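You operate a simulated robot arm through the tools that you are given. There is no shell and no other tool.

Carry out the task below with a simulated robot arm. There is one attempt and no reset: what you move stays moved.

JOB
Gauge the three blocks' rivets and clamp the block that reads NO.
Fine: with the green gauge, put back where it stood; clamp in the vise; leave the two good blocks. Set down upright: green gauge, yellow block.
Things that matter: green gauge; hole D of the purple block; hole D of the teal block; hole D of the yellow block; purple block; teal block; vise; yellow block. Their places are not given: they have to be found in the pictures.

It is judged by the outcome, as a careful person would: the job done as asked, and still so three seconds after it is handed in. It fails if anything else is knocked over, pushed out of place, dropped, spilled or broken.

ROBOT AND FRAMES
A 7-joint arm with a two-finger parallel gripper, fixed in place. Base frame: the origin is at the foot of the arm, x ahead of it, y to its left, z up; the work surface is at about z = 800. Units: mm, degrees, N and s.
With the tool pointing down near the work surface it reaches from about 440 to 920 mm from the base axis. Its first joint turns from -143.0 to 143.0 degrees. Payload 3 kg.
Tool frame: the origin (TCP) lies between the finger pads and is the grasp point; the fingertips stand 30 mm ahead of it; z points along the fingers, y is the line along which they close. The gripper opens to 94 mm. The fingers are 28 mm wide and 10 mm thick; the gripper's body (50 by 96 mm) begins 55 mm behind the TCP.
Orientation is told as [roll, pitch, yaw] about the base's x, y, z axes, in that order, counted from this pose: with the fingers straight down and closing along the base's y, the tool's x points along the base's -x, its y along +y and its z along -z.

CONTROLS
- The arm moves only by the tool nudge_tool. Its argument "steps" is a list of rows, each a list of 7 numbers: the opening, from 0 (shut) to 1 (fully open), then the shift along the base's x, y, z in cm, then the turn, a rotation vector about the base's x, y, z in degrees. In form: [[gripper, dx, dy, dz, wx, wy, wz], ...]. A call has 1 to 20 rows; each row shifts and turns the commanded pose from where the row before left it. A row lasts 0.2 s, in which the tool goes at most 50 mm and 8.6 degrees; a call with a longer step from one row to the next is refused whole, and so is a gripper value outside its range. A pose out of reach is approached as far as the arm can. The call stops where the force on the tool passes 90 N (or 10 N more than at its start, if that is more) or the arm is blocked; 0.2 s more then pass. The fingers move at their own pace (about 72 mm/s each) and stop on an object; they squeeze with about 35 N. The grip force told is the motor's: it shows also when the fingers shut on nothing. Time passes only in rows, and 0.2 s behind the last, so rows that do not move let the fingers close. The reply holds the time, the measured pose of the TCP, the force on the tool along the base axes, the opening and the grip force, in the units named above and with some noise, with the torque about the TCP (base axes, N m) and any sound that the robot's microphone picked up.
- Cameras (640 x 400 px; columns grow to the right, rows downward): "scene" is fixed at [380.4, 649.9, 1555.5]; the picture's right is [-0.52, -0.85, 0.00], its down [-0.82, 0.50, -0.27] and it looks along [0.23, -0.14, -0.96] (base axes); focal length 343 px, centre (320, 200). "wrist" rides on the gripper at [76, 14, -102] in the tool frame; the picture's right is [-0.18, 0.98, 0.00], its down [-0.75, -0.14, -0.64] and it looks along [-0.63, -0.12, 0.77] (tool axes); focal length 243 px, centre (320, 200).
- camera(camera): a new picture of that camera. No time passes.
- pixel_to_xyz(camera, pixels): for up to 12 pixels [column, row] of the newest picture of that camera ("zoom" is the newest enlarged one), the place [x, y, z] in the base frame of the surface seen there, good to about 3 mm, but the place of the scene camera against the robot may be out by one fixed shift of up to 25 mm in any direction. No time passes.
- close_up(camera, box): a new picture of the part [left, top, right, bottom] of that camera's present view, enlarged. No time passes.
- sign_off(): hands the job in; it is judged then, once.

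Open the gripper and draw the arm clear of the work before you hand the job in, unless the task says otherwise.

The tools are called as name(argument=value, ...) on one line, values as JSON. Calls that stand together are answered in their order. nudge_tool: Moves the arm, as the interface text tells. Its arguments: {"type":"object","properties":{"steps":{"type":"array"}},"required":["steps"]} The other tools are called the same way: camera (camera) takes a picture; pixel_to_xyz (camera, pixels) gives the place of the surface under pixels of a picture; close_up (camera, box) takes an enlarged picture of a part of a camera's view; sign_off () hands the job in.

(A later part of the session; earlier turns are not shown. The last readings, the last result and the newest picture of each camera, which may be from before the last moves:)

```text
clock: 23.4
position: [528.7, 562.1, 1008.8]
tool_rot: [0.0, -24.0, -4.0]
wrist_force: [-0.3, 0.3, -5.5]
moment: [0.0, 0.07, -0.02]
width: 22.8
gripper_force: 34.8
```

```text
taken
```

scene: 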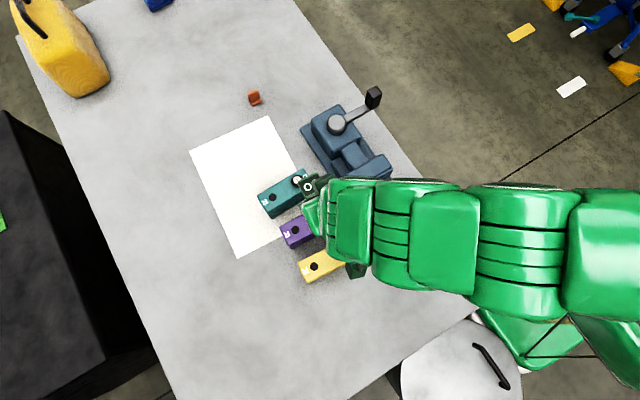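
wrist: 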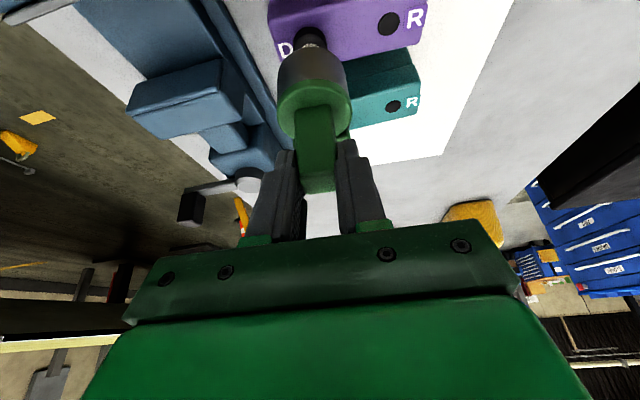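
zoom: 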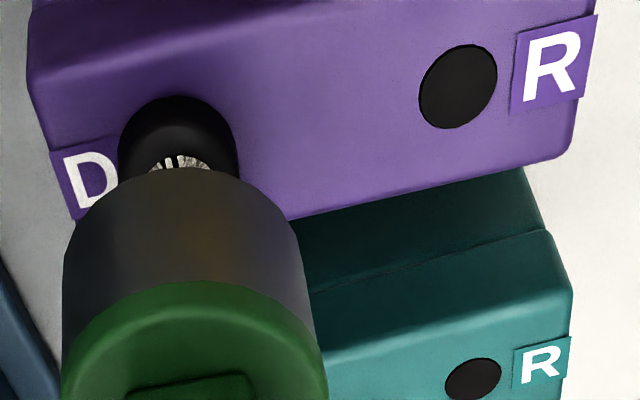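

Purple collar seems well aligned (zoom centre ≈178 vs 181 for the gauge). The display is now visible in the scene at about (308,187); I zoom there.

close_up(camera="scene", box=[285, 165, 335, 205])

```text
10.00 times, centred on (310, 185) of scene
```

zoom: 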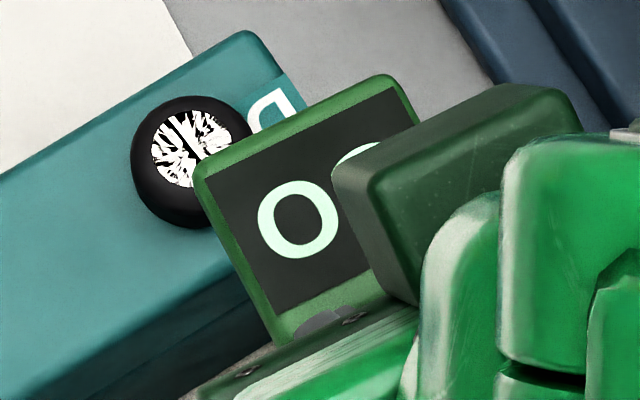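

The display seems to hold its last reading (teal): "O" plus a second, partly hidden glyph. I move the gauge back towards the scene camera (x≈420) to read the whole word.

nudge_tool(steps=[[0, -2.5, 0, 0.2, 0, 0, 0], [0, -2.5, 0, 0.2, 0, 0, 0], [0, -2.5, 0, 0.2, 0, 0, 0], [0, -2.5, 0, 0.2, 0, 0, 0], [0, 0, 0, 0, 0, 0, 0]])

camera(camera="scene")

close_up(camera="scene", box=[310, 200, 370, 250])

```text
clock: 24.6
position: [427.4, 563.1, 1016.3]
tool_rot: [-0.1, -24.0, -4.0]
wrist_force: [0.3, 0.4, -4.5]
moment: [0.03, 0.07, 0.02]
width: 22.8
gripper_force: 34.7
```

```text
taken
```

scene: 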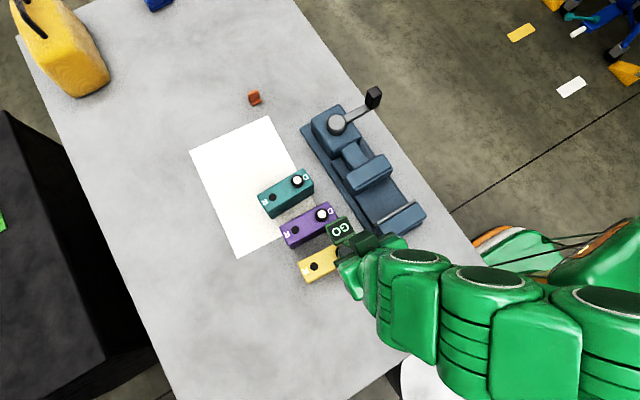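

```text
8.00 times, centred on (340, 225) of scene
```

zoom: 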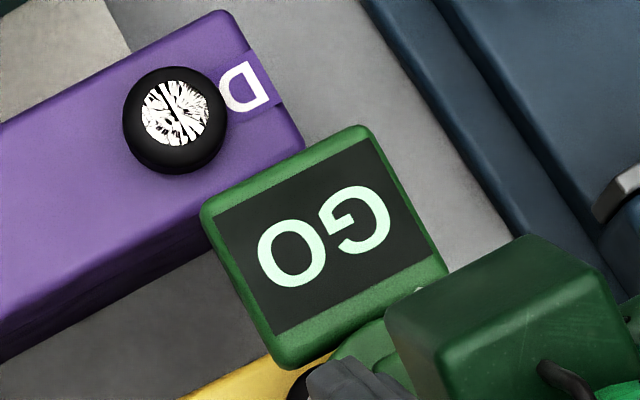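

Display reads "GO" (upside down in this view) — teal is good. Now back to the purple block's D.

nudge_tool(steps=[[0, 2.5, 0, 0, 0, 0, 0], [0, 2.5, -0.05, 0, 0, 0, 0], [0, 2.5, -0.05, 0, 0, 0, 0], [0, 2.55, -0.05, 0, 0, 0, 0], [0, 0, 0, -0.8, 0, 0, 0], [0, 0, 0, 0, 0, 0, 0]])

close_up(camera="wrist", box=[260, 0, 440, 112])

```text
clock: 26.0
position: [528.6, 561.2, 1009.2]
tool_rot: [0.0, -24.0, -3.9]
wrist_force: [-0.2, -0.9, -5.6]
moment: [0.01, 0.05, 0.01]
width: 22.6
gripper_force: 34.7
```

```text
3.56 times, centred on (350, 56) of wrist
```

zoom: 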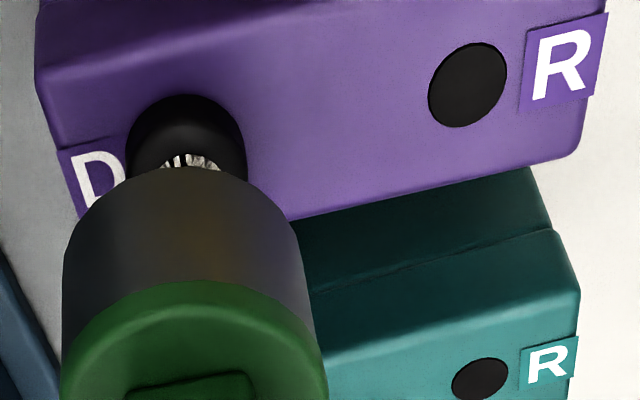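

Collar centre is at zoom col 187, ideal ≈179; I shift y by +1.5 mm and x by −0.5 mm, then lower close above.

nudge_tool(steps=[[0, -0.05, 0.15, 0, 0, 0, 0], [0, 0, 0, -0.8, 0, 0, 0], [0, 0, 0, -0.8, 0, 0, 0], [0, 0, 0, -0.8, 0, 0, 0], [0, 0, 0, -0.4, 0, 0, 0], [0, 0, 0, 0, 0, 0, 0]])

close_up(camera="wrist", box=[260, 0, 420, 100])

```text
clock: 27.4
position: [527.3, 562.7, 981.8]
tool_rot: [0.0, -24.0, -4.0]
wrist_force: [-0.7, 0.5, -4.7]
moment: [0.01, 0.05, 0.02]
width: 22.7
gripper_force: 35.0
```

```text
4.00 times, centred on (340, 50) of wrist
```

zoom: 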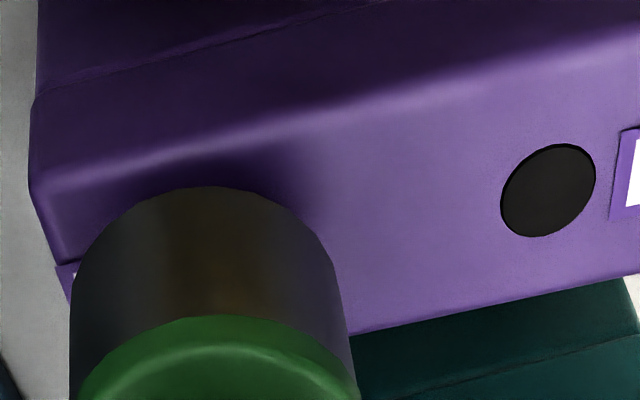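

Aligned over the collar at TCP 981.8. I lower step by step toward the seat (≈964).

nudge_tool(steps=[[0, 0, 0, -0.3, 0, 0, 0], [0, 0, 0, -0.3, 0, 0, 0], [0, 0, 0, 0, 0, 0, 0]])

```text
clock: 28.2
position: [527.1, 563.7, 974.8]
tool_rot: [0.0, -24.0, -4.0]
wrist_force: [1.1, 0.0, -4.4]
moment: [-0.02, 0.08, 0.01]
width: 22.9
gripper_force: 35.2
```

No contact at 975 (bottom ≈885); the collar is entering. Continue.

nudge_tool(steps=[[0, 0, 0, -0.3, 0, 0, 0], [0, 0, 0, -0.3, 0, 0, 0], [0, 0, 0, -0.2, 0, 0, 0], [0, 0, 0, 0, 0, 0, 0]])

close_up(camera="scene", box=[285, 165, 335, 205])

```text
clock: 29.2
position: [527.8, 562.9, 966.4]
tool_rot: [0.1, -24.1, -4.0]
wrist_force: [0.0, 0.6, -5.3]
moment: [0.0, 0.07, 0.01]
width: 22.8
gripper_force: 35.8
```

```text
10.00 times, centred on (310, 185) of scene
```

zoom: 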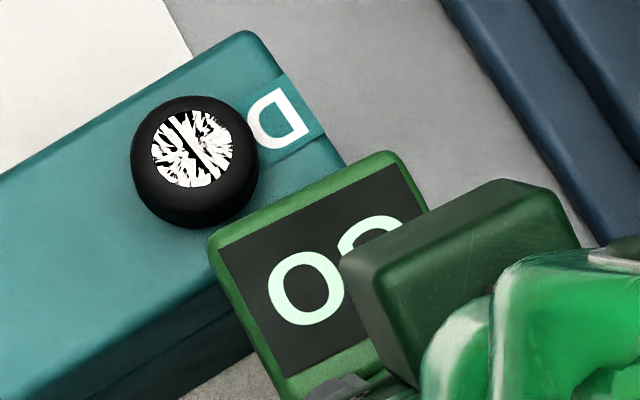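

Still showing "GO" (perhaps latched). I lower the last millimetres until the gauge seats.

nudge_tool(steps=[[0, 0, 0, -0.15, 0, 0, 0], [0, 0, 0, -0.15, 0, 0, 0], [0, 0, 0, 0, 0, 0, 0], [0, 0, 0, 0, 0, 0, 0]])

close_up(camera="scene", box=[285, 165, 335, 205])

```text
clock: 30.2
position: [527.8, 562.7, 964.4]
tool_rot: [0.0, -24.0, -4.1]
wrist_force: [-0.2, -0.1, 3.7]
moment: [-0.03, -0.15, -0.01]
width: 22.9
gripper_force: 34.9
```

```text
10.00 times, centred on (310, 185) of scene
```

zoom: 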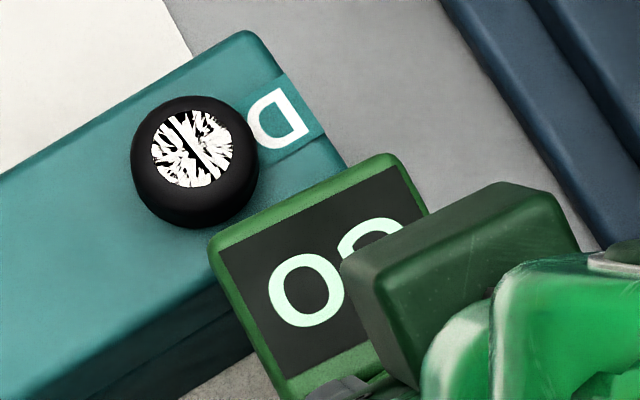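

Seated on purple (≈9 N), reading stays "GO". I dwell briefly, then lift off and move above the yellow block's D.

nudge_tool(steps=[[0, 0, 0, 0, 0, 0, 0], [0, 0, 0, 0, 0, 0, 0], [0, 0, 0, 0.3, 0, 0, 0], [0, 0, 0, 1.0, 0, 0, 0], [0, 0, 0, 1.5, 0, 0, 0], [0, 0, 0, 1.7, 0, 0, 0], [0, -2.2, 0.1, 0, 0, 0, 0], [0, -2.2, 0.15, 0, 0, 0, 0], [0, -2.2, 0.1, 0, 0, 0, 0], [0, -2.2, 0.1, 0, 0, 0, 0], [0, 0, 0, 0, 0, 0, 0]])

camera(camera="scene")

close_up(camera="scene", box=[310, 200, 370, 250])

close_up(camera="wrist", box=[260, 0, 440, 112])

```text
clock: 32.6
position: [439.4, 567.8, 1008.8]
tool_rot: [0.0, -24.1, -4.0]
wrist_force: [0.1, -0.8, -4.6]
moment: [-0.02, 0.08, -0.03]
width: 23.0
gripper_force: 35.3
```

```text
taken
```

scene: 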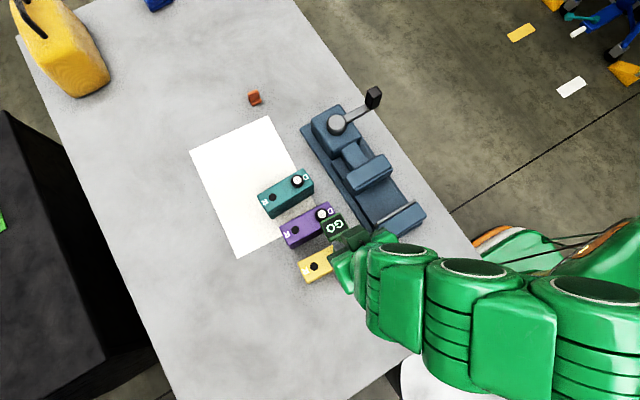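

```text
8.00 times, centred on (340, 225) of scene
```

zoom: 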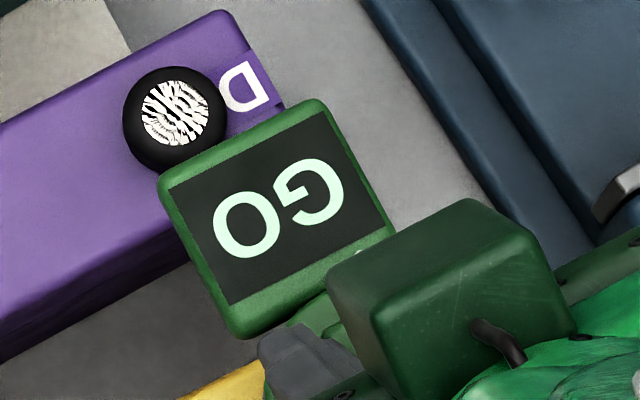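

```text
3.56 times, centred on (350, 56) of wrist
```

zoom: 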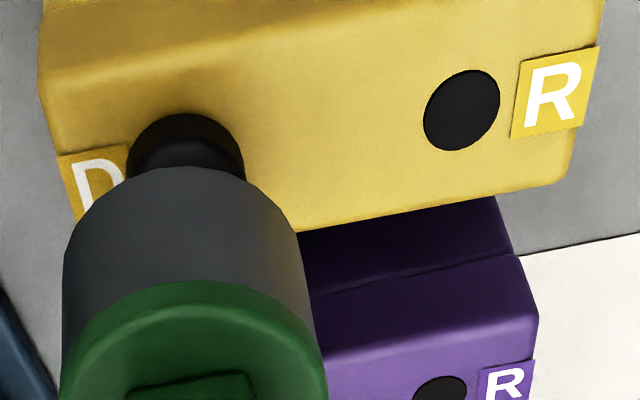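

Display still shows "GO". Yellow's collar is at zoom centre (186, top 113), about 2 mm further in x and 1 mm in y; I correct and lower.

nudge_tool(steps=[[0, 0.2, 0.1, 0, 0, 0, 0], [0, 0, 0, 0, 0, 0, 0]])

close_up(camera="wrist", box=[260, 0, 440, 112])

```text
clock: 33.2
position: [441.5, 569.5, 1009.7]
tool_rot: [0.0, -23.9, -4.0]
wrist_force: [-0.2, -0.6, -5.6]
moment: [0.0, 0.04, 0.0]
width: 22.9
gripper_force: 35.5
```

```text
3.56 times, centred on (350, 56) of wrist
```

zoom: 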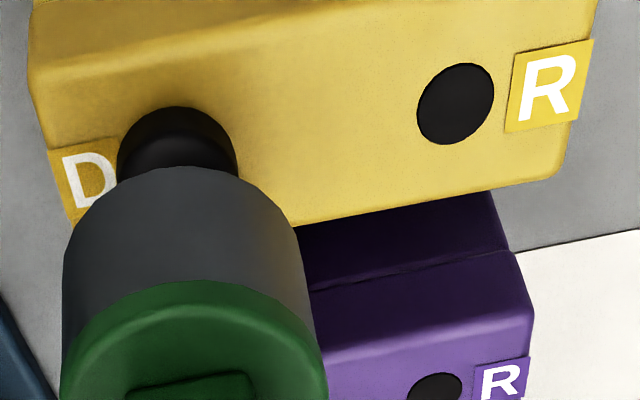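

Now centre ≈176, top 106. One more millimetre in x, then lower to just above the collar.

nudge_tool(steps=[[0, 0.12, 0, 0, 0, 0, 0], [0, 0, 0, -0.8, 0, 0, 0], [0, 0, 0, -0.8, 0, 0, 0], [0, 0, 0, -0.8, 0, 0, 0], [0, 0, 0, -0.4, 0, 0, 0], [0, 0, 0, 0, 0, 0, 0]])

close_up(camera="wrist", box=[260, 0, 420, 100])

```text
clock: 34.6
position: [442.6, 568.4, 980.9]
tool_rot: [0.0, -24.1, -3.9]
wrist_force: [0.2, 0.3, -4.2]
moment: [0.01, 0.07, 0.0]
width: 22.9
gripper_force: 34.9
```

```text
4.00 times, centred on (340, 50) of wrist
```

zoom: 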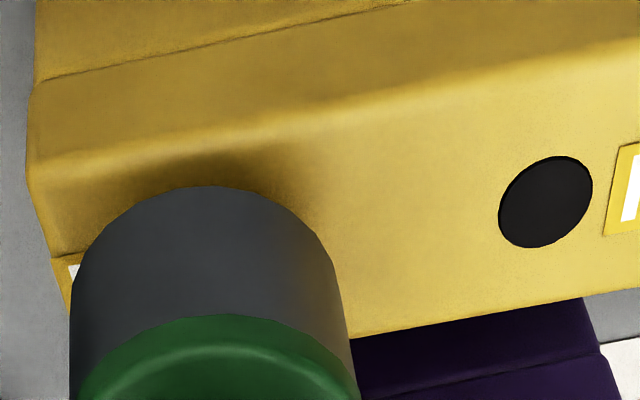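

Aligned over yellow's D at TCP 981. Lowering in small steps.

nudge_tool(steps=[[0, 0, 0, -0.3, 0, 0, 0], [0, 0, 0, -0.3, 0, 0, 0], [0, 0, 0, 0, 0, 0, 0]])

close_up(camera="scene", box=[310, 200, 370, 250])

```text
clock: 35.4
position: [443.1, 569.3, 974.6]
tool_rot: [0.0, -24.0, -3.9]
wrist_force: [0.2, 0.1, -4.6]
moment: [0.05, 0.06, -0.01]
width: 22.9
gripper_force: 34.9
```

```text
8.00 times, centred on (340, 225) of scene
```

zoom: 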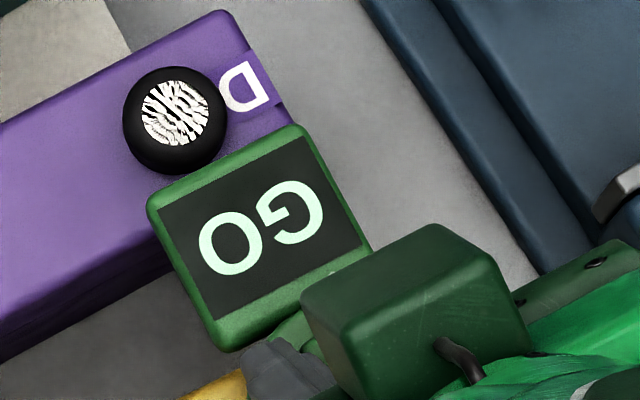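

No contact yet; display clears the purple block by height. Continue lowering.

nudge_tool(steps=[[0, 0, 0, -0.3, 0, 0, 0], [0, 0, 0, -0.3, 0, 0, 0], [0, 0, 0, -0.2, 0, 0, 0], [0, 0, 0, 0, 0, 0, 0]])

close_up(camera="scene", box=[310, 200, 370, 250])

```text
clock: 36.4
position: [442.3, 568.7, 965.8]
tool_rot: [0.1, -24.0, -4.0]
wrist_force: [-0.9, 0.3, -5.6]
moment: [0.0, 0.06, -0.03]
width: 22.8
gripper_force: 35.1
```

```text
8.00 times, centred on (340, 225) of scene
```

zoom: 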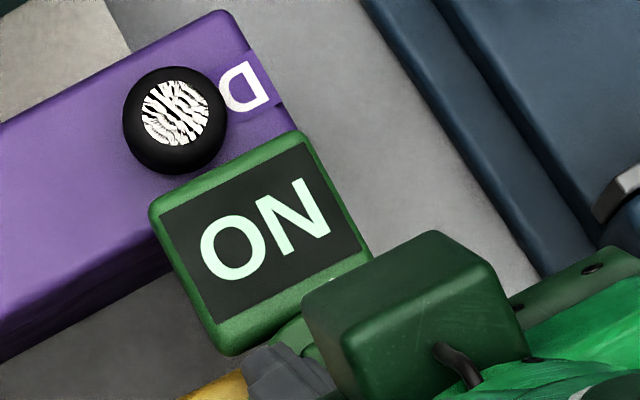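

Yellow reads "NO" (shown upside down). I seat it lightly to confirm and dwell, then lift off.

nudge_tool(steps=[[0, 0, 0, -0.15, 0, 0, 0], [0, 0, 0, -0.1, 0, 0, 0], [0, 0, 0, 0, 0, 0, 0], [0, 0, 0, 0, 0, 0, 0]])

close_up(camera="scene", box=[310, 200, 370, 250])

```text
clock: 37.4
position: [443.0, 568.2, 964.8]
tool_rot: [0.0, -23.9, -4.0]
wrist_force: [-0.4, -0.5, -0.1]
moment: [-0.04, 0.0, -0.02]
width: 23.0
gripper_force: 34.9
```

```text
8.00 times, centred on (340, 225) of scene
```

zoom: 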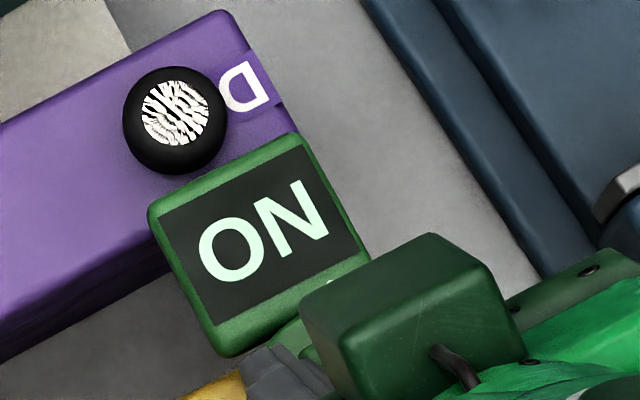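

Confirmed: yellow is the NO block (teal, purple GO). I lift the gauge and carry it back toward its original place, reversing the earlier path.

nudge_tool(steps=[[0, 0, 0, 0.5, 0, 0, 0], [0, 0, 0, 1.0, 0, 0, 0], [0, 0, 0, 1.5, 0, 0, 0], [0, 0, 0, 1.5, 0, 0, 0], [0, 2.5, 0.1, 0, 0, 0, 0], [0, 2.5, 0.1, 0, 0, 0, 0], [0, 2.5, 0.1, 0, 0, 0, 0], [0, 2.5, 0.1, 0, 0, 0, 0], [0, 2.5, 0.1, 0, 0, 0, 0], [0, 2.5, 0.1, 0, 0, 0, 0], [0, 2.5, 0.1, 0, 0, 0, 0], [0, 2.3, 0.1, 0, 0, 0, 0], [0, 2.3, 0.1, -0.8, 0, 0, 0], [0, 2.3, 0.1, -1.0, 0, 0, 0], [0, 2.3, 0.1, -1.0, 0, 0, 0], [0, 2.3, 0.05, -1.2, 0, 0, 0], [0, 0, 0, 0, 0, 0, 0]])

camera(camera="wrist")

camera(camera="scene")

```text
clock: 41.0
position: [732.3, 580.3, 969.8]
tool_rot: [0.0, -23.9, -4.1]
wrist_force: [-0.4, -0.2, -5.2]
moment: [0.0, 0.05, 0.02]
width: 22.9
gripper_force: 35.2
```

```text
taken
```

wrist: 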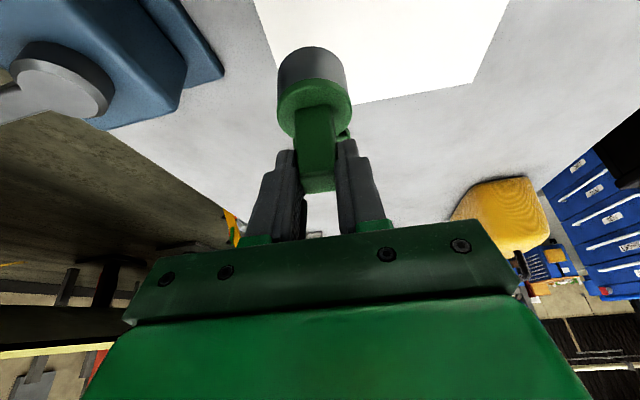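

```text
taken
```

scene: 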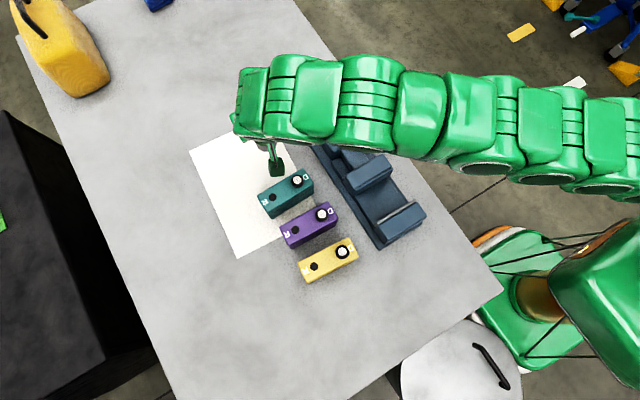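

Back above the start spot at (732, 580, 970). I descend to just above the table.

nudge_tool(steps=[[0, 0.1, -0.05, -1.5, 0, 0, 0], [0, 0, 0, -2.0, 0, 0, 0], [0, 0, 0, -2.0, 0, 0, 0], [0, 0, 0, -1.5, 0, 0, 0], [0, 0, 0, -0.5, 0, 0, 0], [0, 0, 0, 0, 0, 0, 0]])

camera(camera="wrist")

pixel_to_xyz(camera="wrist", pixels=[[318, 180], [314, 150], [300, 115], [310, 80], [312, 55], [282, 100], [346, 95], [330, 180], [308, 183], [315, 130]])

```text
clock: 42.4
position: [734.2, 579.2, 894.6]
tool_rot: [0.0, -24.1, -4.0]
wrist_force: [-0.2, -0.8, -4.7]
moment: [-0.01, 0.05, 0.02]
width: 23.1
gripper_force: 34.8
```

```text
taken
```

wrist: 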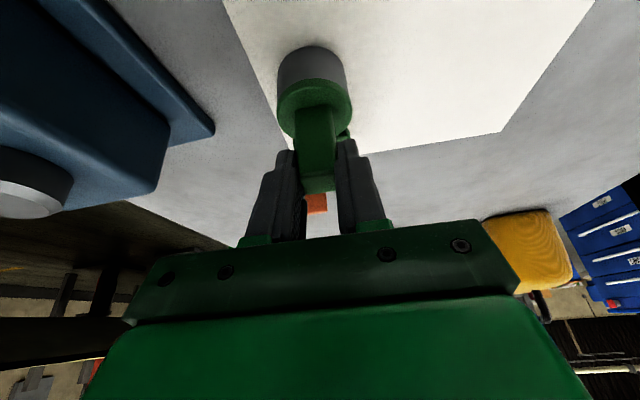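

```text
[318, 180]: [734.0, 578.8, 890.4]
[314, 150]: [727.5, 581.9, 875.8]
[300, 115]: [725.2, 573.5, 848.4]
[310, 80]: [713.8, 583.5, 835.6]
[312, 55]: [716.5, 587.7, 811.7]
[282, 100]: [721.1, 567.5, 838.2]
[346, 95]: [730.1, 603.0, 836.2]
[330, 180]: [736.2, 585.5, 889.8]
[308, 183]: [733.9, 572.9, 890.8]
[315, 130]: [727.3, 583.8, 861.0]
```

Position (734.2, 579.2, 894.6) matches the original pickup; lowering the last ~4 mm to contact.

nudge_tool(steps=[[0, 0, 0, -0.2, 0, 0, 0], [0, 0, 0, -0.2, 0, 0, 0], [0, 0, 0, 0, 0, 0, 0]])

```text
clock: 43.2
position: [733.5, 578.4, 891.7]
tool_rot: [0.1, -24.1, -4.0]
wrist_force: [-0.8, 0.7, -2.4]
moment: [0.0, 0.02, 0.02]
width: 22.6
gripper_force: 35.3
```

The weight is starting to transfer to the table (-2.4 N). One more millimetre, then release.

nudge_tool(steps=[[0, 0, 0, -0.08, 0, 0, 0], [0, 0, 0, 0, 0, 0, 0]])

```text
clock: 43.8
position: [734.0, 579.0, 889.7]
tool_rot: [0.1, -24.1, -4.0]
wrist_force: [-1.6, -1.6, 5.5]
moment: [-0.19, -0.13, -0.02]
width: 22.8
gripper_force: 35.0
```

Gauge rests on the table (+5.5 N). I open the fingers and withdraw straight up.

nudge_tool(steps=[[0.1, 0, 0, 0, 0, 0, 0], [0.3, 0, 0, 0, 0, 0, 0], [0.6, 0, 0, 0, 0, 0, 0], [0.6, 0, 0, 0, 0, 0, 0], [0.6, 0, 0, 1.5, 0, 0, 0], [0.6, 0, 0, 2.0, 0, 0, 0], [0.6, 0, 0, 2.5, 0, 0, 0], [0.6, 0, 0, 2.0, 0, 0, 0], [0.6, 0, 0, 0, 0, 0, 0]])

camera(camera="wrist")

```text
clock: 45.8
position: [734.1, 579.6, 970.0]
tool_rot: [0.1, -24.1, -4.1]
wrist_force: [-0.7, -1.2, -0.3]
moment: [0.0, -0.01, -0.02]
width: 56.0
gripper_force: 0.0
```

```text
taken
```

wrist: 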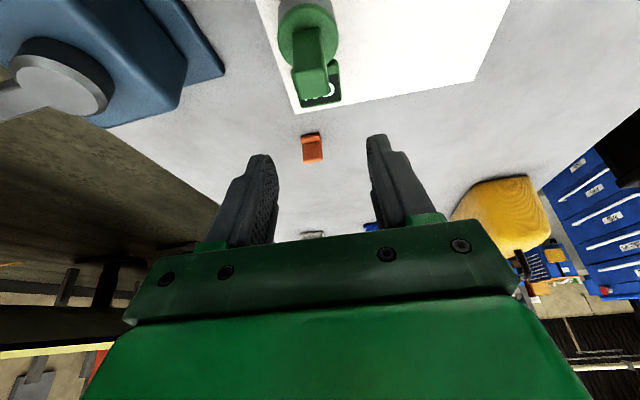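

The gauge stands upright at its place. I retreat upward and back, untilting the tool, to inspect the vise and the yellow block from above.

nudge_tool(steps=[[0.8, -3.0, -0.5, 1.5, 0, 0, 4], [0.8, -3.0, -0.5, 1.5, 0, 8, 0], [0.8, -3.0, -0.5, 1.5, 0, 8, 0], [0.8, -3.0, -0.5, 1.5, 0, 8, 0], [0.8, -4.0, -1.5, 1.5, 0, 0, 0], [0.8, -4.0, -1.5, 1.5, 0, 0, 0], [0.8, -4.0, -1.5, 1.0, 0, 0, 0], [0.8, -4.0, -2.0, 1.0, 0, 0, 0], [0.8, -4.0, -2.0, 0, 0, 0, 0], [0.8, -4.0, -2.0, 0, 0, 0, 0], [0.8, -4.0, -1.5, 0, 0, 0, 0], [0.8, 0, 0, 0, 0, 0, 0]])

camera(camera="wrist")

camera(camera="scene")

```text
clock: 48.4
position: [333.2, 439.4, 1079.5]
tool_rot: [0.1, 0.0, 0.0]
wrist_force: [0.7, 0.6, 0.6]
moment: [-0.03, 0.03, -0.03]
width: 75.1
gripper_force: 0.0
```

```text
taken
```

wrist: 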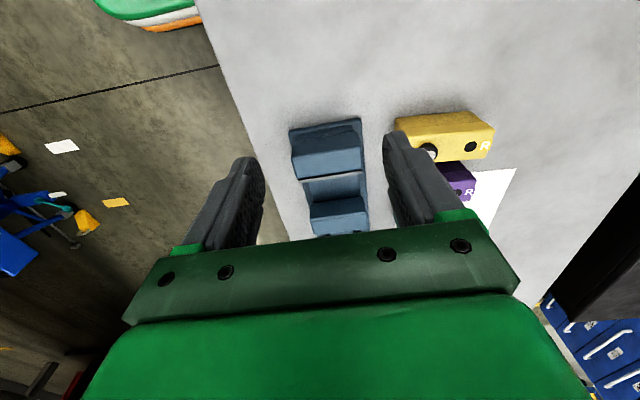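

```text
taken
```

scene: 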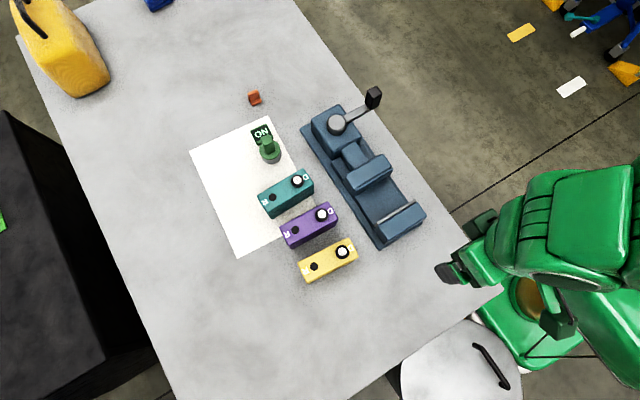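

Scene is clear now. I compare the gauge's placement with the original and look at the vise in close-up.

close_up(camera="scene", box=[230, 80, 390, 180])

close_up(camera="scene", box=[295, 80, 435, 255])

close_up(camera="wrist", box=[270, 100, 400, 240])

```text
4.00 times, centred on (310, 130) of scene
```

zoom: 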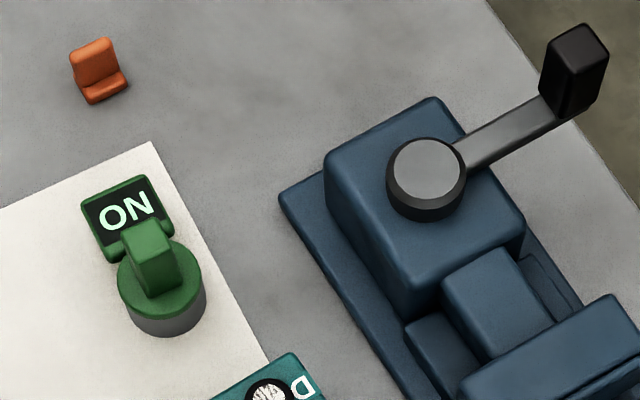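

```text
2.29 times, centred on (365, 168) of scene
```

zoom: 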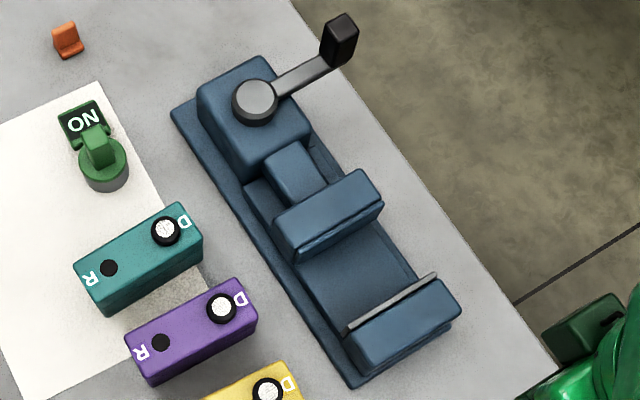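

```text
2.86 times, centred on (335, 170) of wrist
```

zoom: 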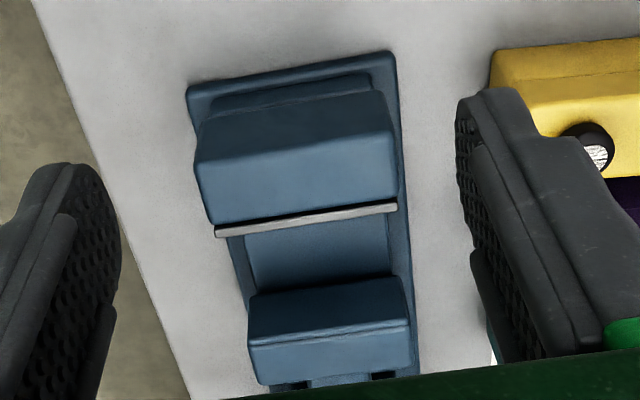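

The gauge is back within about 1 mm of where it stood. Now I measure the vise geometry: jaw faces, floor, hub, lever and knob.

close_up(camera="scene", box=[295, 80, 435, 255])

pixel_to_xyz(camera="zoom", pixels=[[348, 328], [434, 276], [352, 335], [438, 282], [300, 257], [380, 205], [277, 215], [358, 172], [302, 240], [380, 190], [340, 270], [400, 240]])

pixel_to_xyz(camera="zoom", pixels=[[256, 97], [235, 100], [275, 98], [255, 120], [290, 83], [320, 68], [340, 25], [340, 55], [328, 45], [355, 25], [240, 165], [305, 130]])

pixel_to_xyz(camera="wrist", pixels=[[305, 181], [360, 172], [293, 160], [355, 145], [312, 215], [362, 205], [330, 192], [335, 215], [330, 160], [325, 225], [365, 222], [340, 190]])

```text
2.29 times, centred on (365, 168) of scene
```

zoom: 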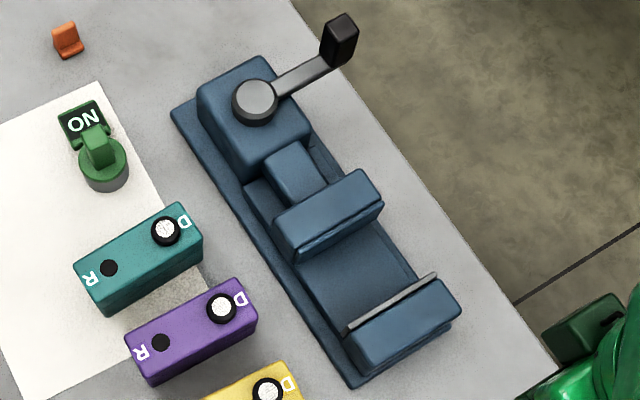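

```text
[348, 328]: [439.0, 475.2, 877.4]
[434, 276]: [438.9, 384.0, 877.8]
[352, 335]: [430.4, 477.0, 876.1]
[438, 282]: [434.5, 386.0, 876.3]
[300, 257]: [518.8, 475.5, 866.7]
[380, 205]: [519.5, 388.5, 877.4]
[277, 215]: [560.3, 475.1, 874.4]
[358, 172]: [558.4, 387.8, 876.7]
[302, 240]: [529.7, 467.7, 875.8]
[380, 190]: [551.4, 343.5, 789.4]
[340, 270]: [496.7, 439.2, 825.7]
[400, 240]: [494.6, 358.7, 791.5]
```

```text
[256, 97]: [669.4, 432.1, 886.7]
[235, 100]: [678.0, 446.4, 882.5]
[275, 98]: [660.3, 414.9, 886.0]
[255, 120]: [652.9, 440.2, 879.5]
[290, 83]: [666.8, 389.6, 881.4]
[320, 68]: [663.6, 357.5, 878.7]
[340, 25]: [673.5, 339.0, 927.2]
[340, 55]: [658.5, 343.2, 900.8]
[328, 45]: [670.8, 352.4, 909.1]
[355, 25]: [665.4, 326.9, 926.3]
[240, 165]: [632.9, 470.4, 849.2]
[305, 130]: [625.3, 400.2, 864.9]
```

```text
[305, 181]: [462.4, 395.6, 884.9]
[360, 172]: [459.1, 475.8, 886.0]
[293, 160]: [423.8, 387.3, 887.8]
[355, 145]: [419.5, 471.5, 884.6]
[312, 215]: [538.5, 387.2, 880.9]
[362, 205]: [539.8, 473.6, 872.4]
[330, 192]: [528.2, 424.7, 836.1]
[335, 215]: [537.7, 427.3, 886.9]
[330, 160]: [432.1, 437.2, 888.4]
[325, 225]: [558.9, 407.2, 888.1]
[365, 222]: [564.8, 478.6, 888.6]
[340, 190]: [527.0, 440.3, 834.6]
```

Vise: fixed jaw face at x≈458, moving jaw face at x≈537, jaws y≈388–475, tops ≈887, floor ≈835; lever hub ≈(686,430), knob ≈(685,333). Now I move above the yellow block turning the tool +84.5° so the fingers close across its width.

nudge_tool(steps=[[1, 1.15, 1.59, -0.4, 0, 0, 8.45], [1, 1.15, 1.59, -0.4, 0, 0, 8.45], [1, 1.15, 1.59, -0.4, 0, 0, 8.45], [1, 1.15, 1.59, -0.4, 0, 0, 8.45], [1, 1.15, 1.59, -0.4, 0, 0, 8.45], [1, 1.15, 1.59, -0.4, 0, 0, 8.45], [1, 1.15, 1.59, -0.4, 0, 0, 8.45], [1, 1.15, 1.59, -0.4, 0, 0, 8.45], [1, 1.15, 1.59, -0.4, 0, 0, 8.45], [1, 1.15, 1.59, -0.4, 0, 0, 8.45], [1, 0, 0, 0, 0, 0, 0]])

camera(camera="wrist")

camera(camera="scene")

```text
clock: 50.8
position: [448.8, 599.6, 1039.4]
tool_rot: [-0.1, -0.1, 84.5]
wrist_force: [0.4, -0.1, 0.5]
moment: [-0.01, 0.0, -0.01]
width: 93.9
gripper_force: 0.1
```

```text
taken
```

wrist: 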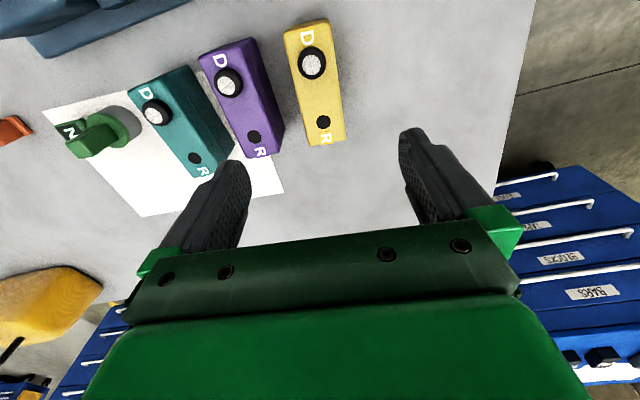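

```text
taken
```

scene: 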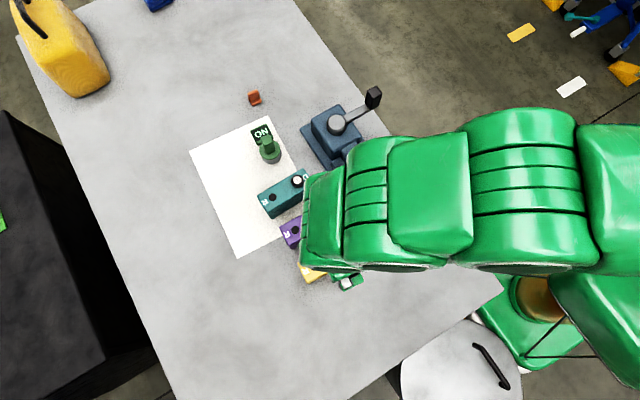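

The rotation worked; the yellow block is at (315, 20–145) in the wrist view. I measure its corners and holes.

close_up(camera="wrist", box=[250, 10, 380, 155])

pixel_to_xyz(camera="wrist", pixels=[[287, 35], [326, 22], [342, 135], [309, 142], [312, 64], [323, 122], [330, 45], [297, 90], [335, 85], [303, 120], [338, 110], [318, 95]])

```text
2.76 times, centred on (315, 82) of wrist
```

zoom: 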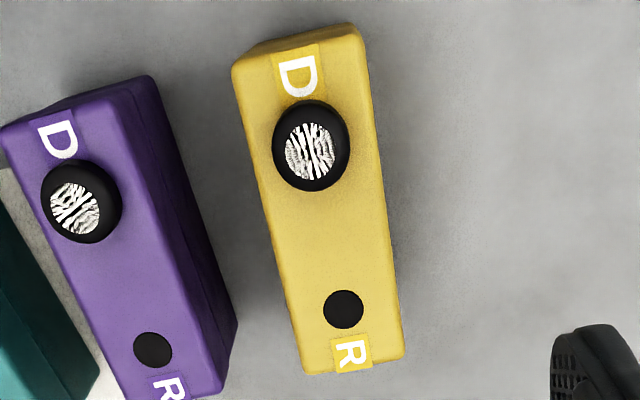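

```text
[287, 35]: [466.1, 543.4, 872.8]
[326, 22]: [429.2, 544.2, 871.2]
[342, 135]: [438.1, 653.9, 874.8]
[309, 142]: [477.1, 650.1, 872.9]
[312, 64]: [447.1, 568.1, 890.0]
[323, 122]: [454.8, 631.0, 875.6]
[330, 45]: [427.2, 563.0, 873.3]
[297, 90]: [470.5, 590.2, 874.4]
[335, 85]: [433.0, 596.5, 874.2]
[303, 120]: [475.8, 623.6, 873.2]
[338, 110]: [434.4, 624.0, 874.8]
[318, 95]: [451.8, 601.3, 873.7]
```

Block centre ≈ (451.5, 598.5), yaw ≈ −5.8°, top z≈874.5. I set the opening to ~60 mm (to stay clear of the purple block) and descend to TCP z≈920 first.

nudge_tool(steps=[[0.64, 0.25, -0.1, 0, 0, 0, 0], [0.64, 0, 0, 0, 0, 0, 0], [0.64, 0, 0, -3.0, 0, 0, 0], [0.64, 0, 0, -3.0, 0, 0, 0], [0.64, 0, 0, -3.0, 0, 0, 0], [0.64, 0, 0, -2.5, 0, 0, 0], [0.64, 0, 0, 0, 0, 0, 0]])

camera(camera="wrist")

pixel_to_xyz(camera="wrist", pixels=[[310, 100], [320, 60], [330, 120], [340, 90], [290, 100], [350, 100]])

```text
clock: 52.4
position: [449.6, 598.6, 924.5]
tool_rot: [-0.1, 0.0, 84.5]
wrist_force: [0.4, -0.5, 1.0]
moment: [0.01, -0.03, 0.0]
width: 60.4
gripper_force: 0.0
```

```text
taken
```

wrist: 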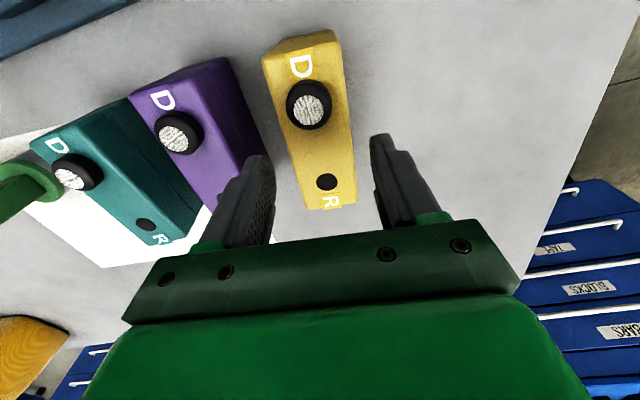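

```text
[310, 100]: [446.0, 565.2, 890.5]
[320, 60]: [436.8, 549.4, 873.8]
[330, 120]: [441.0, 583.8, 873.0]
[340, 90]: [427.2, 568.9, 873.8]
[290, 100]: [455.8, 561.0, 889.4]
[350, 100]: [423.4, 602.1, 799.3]
```

The block sits centred (col ~320) between the fingers. I descend to TCP z≈888 (tips ~17 mm below the block's top).

nudge_tool(steps=[[0.64, 0.1, 0, -1.5, 0, 0, 0], [0.64, 0, 0, -1.5, 0, 0, 0], [0.64, 0, 0, -0.65, 0, 0, 0], [0.64, 0, 0, 0, 0, 0, 0]])

camera(camera="wrist")

```text
clock: 53.4
position: [451.7, 596.5, 887.3]
tool_rot: [0.0, 0.0, 84.5]
wrist_force: [-0.6, -0.7, 0.4]
moment: [0.02, 0.0, 0.01]
width: 60.3
gripper_force: 0.0
```

```text
taken
```

wrist: 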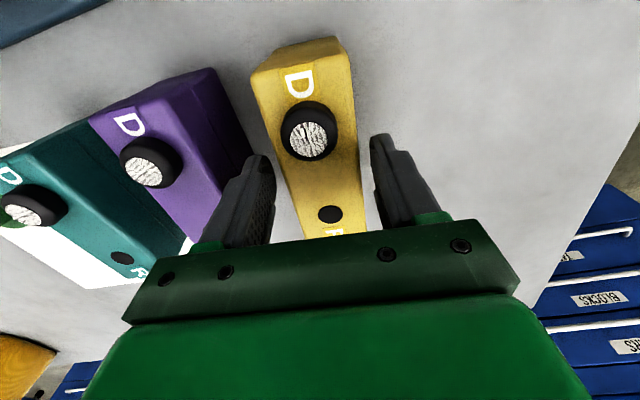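

Fingers straddle the block with gaps on both sides and no contact. I close them.

nudge_tool(steps=[[0.5, 0, 0, 0, 0, 0, 0], [0.4, 0, 0, 0, 0, 0, 0], [0.2, 0, 0, 0, 0, 0, 0], [0, 0, 0, 0, 0, 0, 0], [0, 0, 0, 0, 0, 0, 0], [0, 0, 0, 0, 0, 0, 0]])

camera(camera="wrist")

```text
clock: 54.8
position: [451.3, 597.4, 888.8]
tool_rot: [0.0, 0.0, 84.5]
wrist_force: [-1.6, 0.2, 2.6]
moment: [-0.01, 0.03, 0.07]
width: 45.7
gripper_force: 35.4
```

```text
taken
```

wrist: 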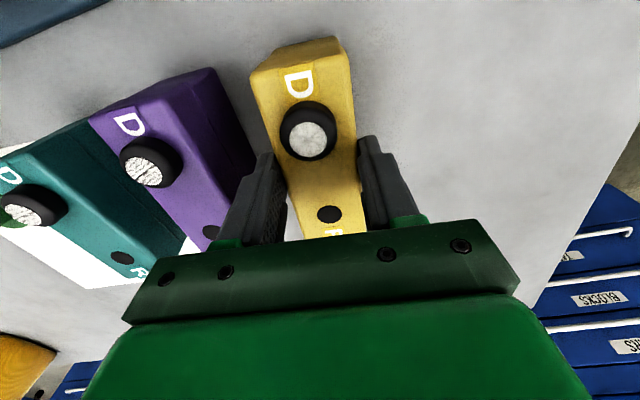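

Gripped at 45.7 mm, 35 N. I lift slowly by 10 mm and check the force and slip.

nudge_tool(steps=[[0, 0, 0, 0.3, 0, 0, 0], [0, 0, 0, 0.3, 0, 0, 0], [0, 0, 0, 0.4, 0, 0, 0], [0, 0, 0, 0, 0, 0, 0]])

camera(camera="wrist")

pixel_to_xyz(camera="wrist", pixels=[[308, 135], [320, 60], [330, 180], [345, 100], [330, 214], [262, 80]])

```text
clock: 55.8
position: [451.8, 597.4, 898.4]
tool_rot: [0.0, 0.0, 84.6]
wrist_force: [-0.8, 0.2, -4.7]
moment: [0.0, -0.03, 0.06]
width: 45.6
gripper_force: 35.1
```

```text
taken
```

wrist: 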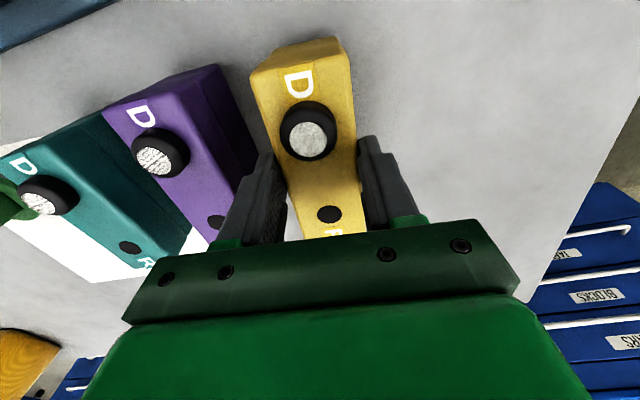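

```text
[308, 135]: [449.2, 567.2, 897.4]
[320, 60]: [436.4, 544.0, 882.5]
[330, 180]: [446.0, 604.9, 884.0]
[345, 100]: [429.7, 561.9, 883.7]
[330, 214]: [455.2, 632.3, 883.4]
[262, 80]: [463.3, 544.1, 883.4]
```

No slip (block top rose with the TCP; weight ≈4.7 N). I lift to TCP z≈1010 and carry the block over the vise gap, turning it square to the jaws.

nudge_tool(steps=[[0, 0, 0, 1.5, 0, 0, 0], [0, 0, 0, 2.5, 0, 0, 0], [0, 0, 0, 2.5, 0, 0, 0], [0, 0, 0, 2.5, 0, 0, 0], [0, 0, 0, 2.2, 0, 0, 0], [0, 0.5, -2.0, 0, 0, 0, 1.0], [0, 0.5, -2.4, 0, 0, 0, 1.5], [0, 0.5, -2.4, 0, 0, 0, 1.5], [0, 0.5, -2.4, 0, 0, 0, 1.4], [0, 0.5, -2.4, 0, 0, 0, 0], [0, 0.5, -2.4, 0, 0, 0, 0], [0, 0.5, -2.4, 0, 0, 0, 0], [0, 0, 0, 0, 0, 0, 0]])

camera(camera="wrist")

camera(camera="scene")

```text
clock: 58.6
position: [486.2, 432.5, 1009.3]
tool_rot: [0.0, 0.0, 89.9]
wrist_force: [-0.4, -0.5, -3.9]
moment: [-0.01, 0.0, 0.02]
width: 45.6
gripper_force: 35.1
```

```text
taken
```

wrist: 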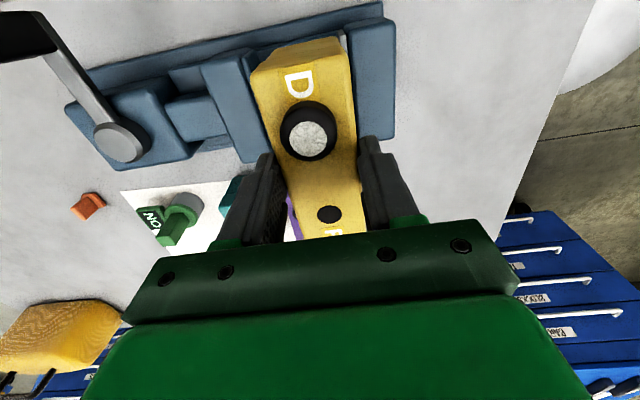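

```text
taken
```

scene: 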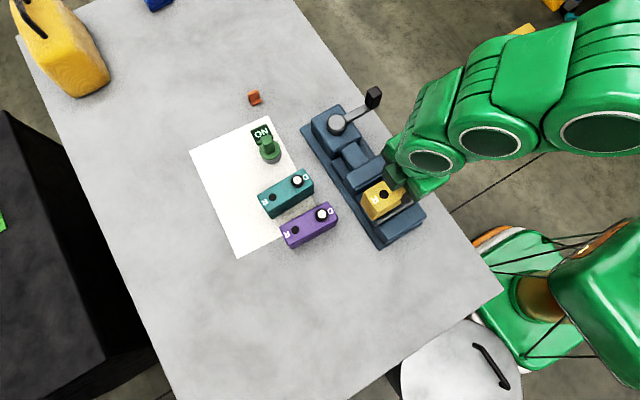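

Block is over the vise gap. I zoom both cameras to check the clearance to the jaws on each side.

close_up(camera="wrist", box=[200, 0, 410, 170])

pixel_to_xyz(camera="wrist", pixels=[[235, 100], [252, 100], [262, 150], [360, 60], [368, 100], [385, 100], [345, 35], [225, 60], [355, 110], [240, 60], [360, 130], [390, 60]])

close_up(camera="scene", box=[330, 140, 440, 250])

```text
2.35 times, centred on (305, 85) of wrist
```

zoom: 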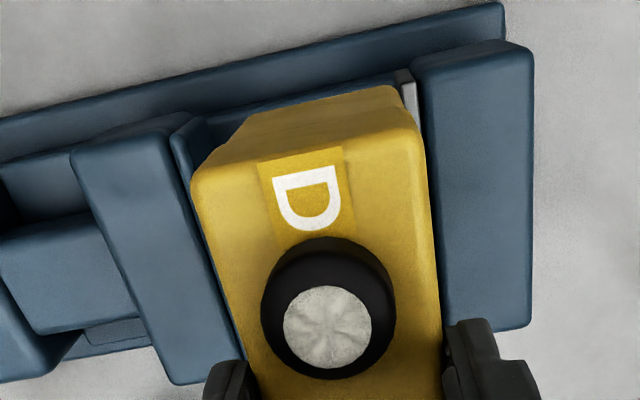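

```text
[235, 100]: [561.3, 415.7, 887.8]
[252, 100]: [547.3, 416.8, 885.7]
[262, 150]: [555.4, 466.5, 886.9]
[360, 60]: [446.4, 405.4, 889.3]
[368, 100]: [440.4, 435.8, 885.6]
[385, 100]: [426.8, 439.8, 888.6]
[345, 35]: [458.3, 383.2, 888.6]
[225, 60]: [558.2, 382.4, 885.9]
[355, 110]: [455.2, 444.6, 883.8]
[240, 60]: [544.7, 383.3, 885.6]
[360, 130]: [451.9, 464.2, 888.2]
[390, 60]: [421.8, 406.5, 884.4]
```

```text
3.64 times, centred on (385, 195) of scene
```

zoom: 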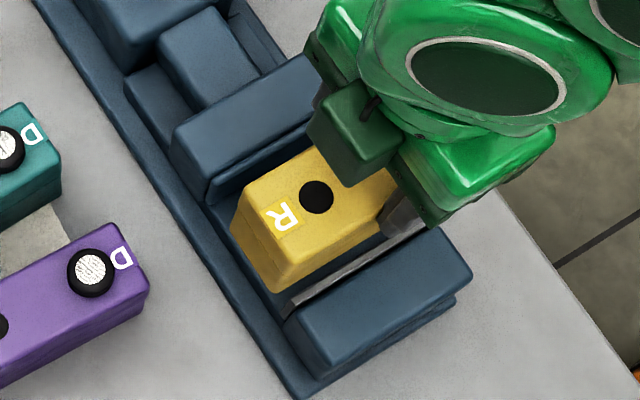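

Estimated gap: fixed plate face x≈462, moving jaw face x≈533, so the centre is x≈497.5. I shift +11 mm in x, lower partway (block bottom still above the jaws), and re-check.

nudge_tool(steps=[[0, 1.1, -0.1, 0, 0, 0, 0], [0, 0, 0, -0.9, 0, 0, 0], [0, 0, 0, -0.8, 0, 0, 0], [0, 0, 0, 0, 0, 0, 0]])

close_up(camera="scene", box=[330, 140, 440, 250])

close_up(camera="wrist", box=[200, 0, 410, 170])

```text
clock: 59.6
position: [498.5, 432.5, 991.3]
tool_rot: [0.1, -0.1, 89.9]
wrist_force: [0.3, -0.2, -3.7]
moment: [-0.01, -0.02, 0.0]
width: 45.7
gripper_force: 35.1
```

```text
3.64 times, centred on (385, 195) of scene
```

zoom: 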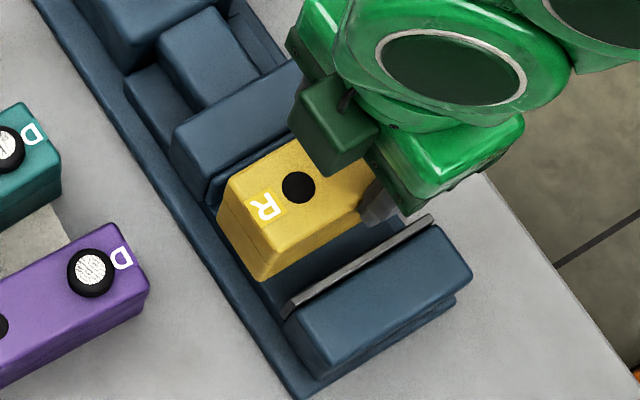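

```text
2.35 times, centred on (305, 85) of wrist
```

zoom: 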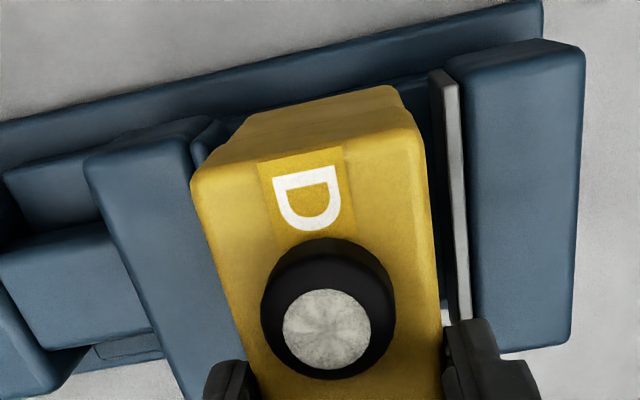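

Now there's clear space on both sides (plate face ≈463, moving jaw ≈541; block 476–521). I lower the block between the jaws to just above the floor.

nudge_tool(steps=[[0, 0, 0, -1.2, 0, 0, 0], [0, 0, 0, -1.2, 0, 0, 0], [0, 0, 0, -1.2, 0, 0, 0], [0, 0, 0, -1.2, 0, 0, 0], [0, 0, 0, -1.0, 0, 0, 0], [0, 0, 0, 0, 0, 0, 0]])

camera(camera="wrist")

close_up(camera="scene", box=[330, 140, 440, 250])

```text
clock: 61.0
position: [497.3, 432.6, 934.0]
tool_rot: [0.0, 0.0, 89.9]
wrist_force: [0.5, -0.2, -5.0]
moment: [-0.02, 0.02, 0.04]
width: 45.6
gripper_force: 35.4
```

```text
taken
```

wrist: 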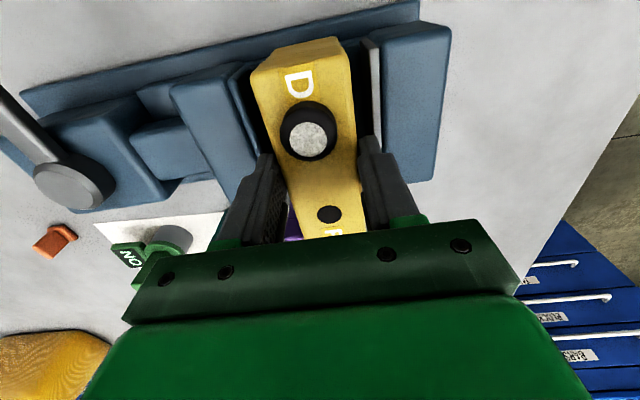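

```text
3.64 times, centred on (385, 195) of scene
```

zoom: 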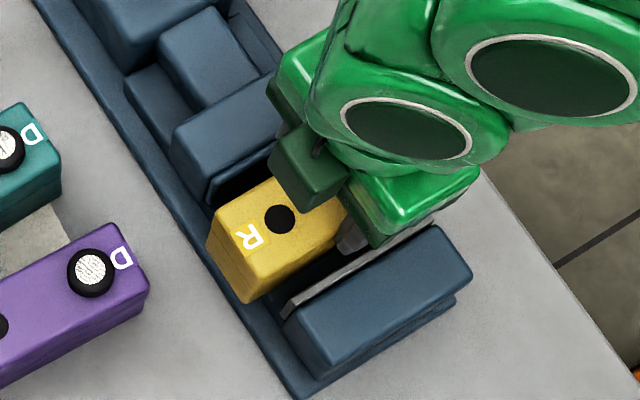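

Block hangs in the gap, clear on both sides (TCP 934). I lower the last centimetre carefully.

nudge_tool(steps=[[0, 0, 0, -0.5, 0, 0, 0], [0, 0, 0, -0.3, 0, 0, 0], [0, 0, 0, 0, 0, 0, 0]])

```text
clock: 61.8
position: [498.2, 432.9, 926.5]
tool_rot: [-0.1, 0.0, 90.0]
wrist_force: [0.2, 0.5, -4.1]
moment: [0.0, -0.01, 0.01]
width: 45.3
gripper_force: 35.2
```

Still hanging (−4.1 N at 926.5). Two more small steps.

nudge_tool(steps=[[0, 0, 0, -0.15, 0, 0, 0], [0, 0, 0, -0.1, 0, 0, 0], [0, 0, 0, 0, 0, 0, 0]])

```text
clock: 62.6
position: [498.0, 432.7, 924.3]
tool_rot: [0.1, 0.0, 89.9]
wrist_force: [0.2, -0.6, -4.2]
moment: [0.01, -0.02, -0.02]
width: 45.8
gripper_force: 35.2
```

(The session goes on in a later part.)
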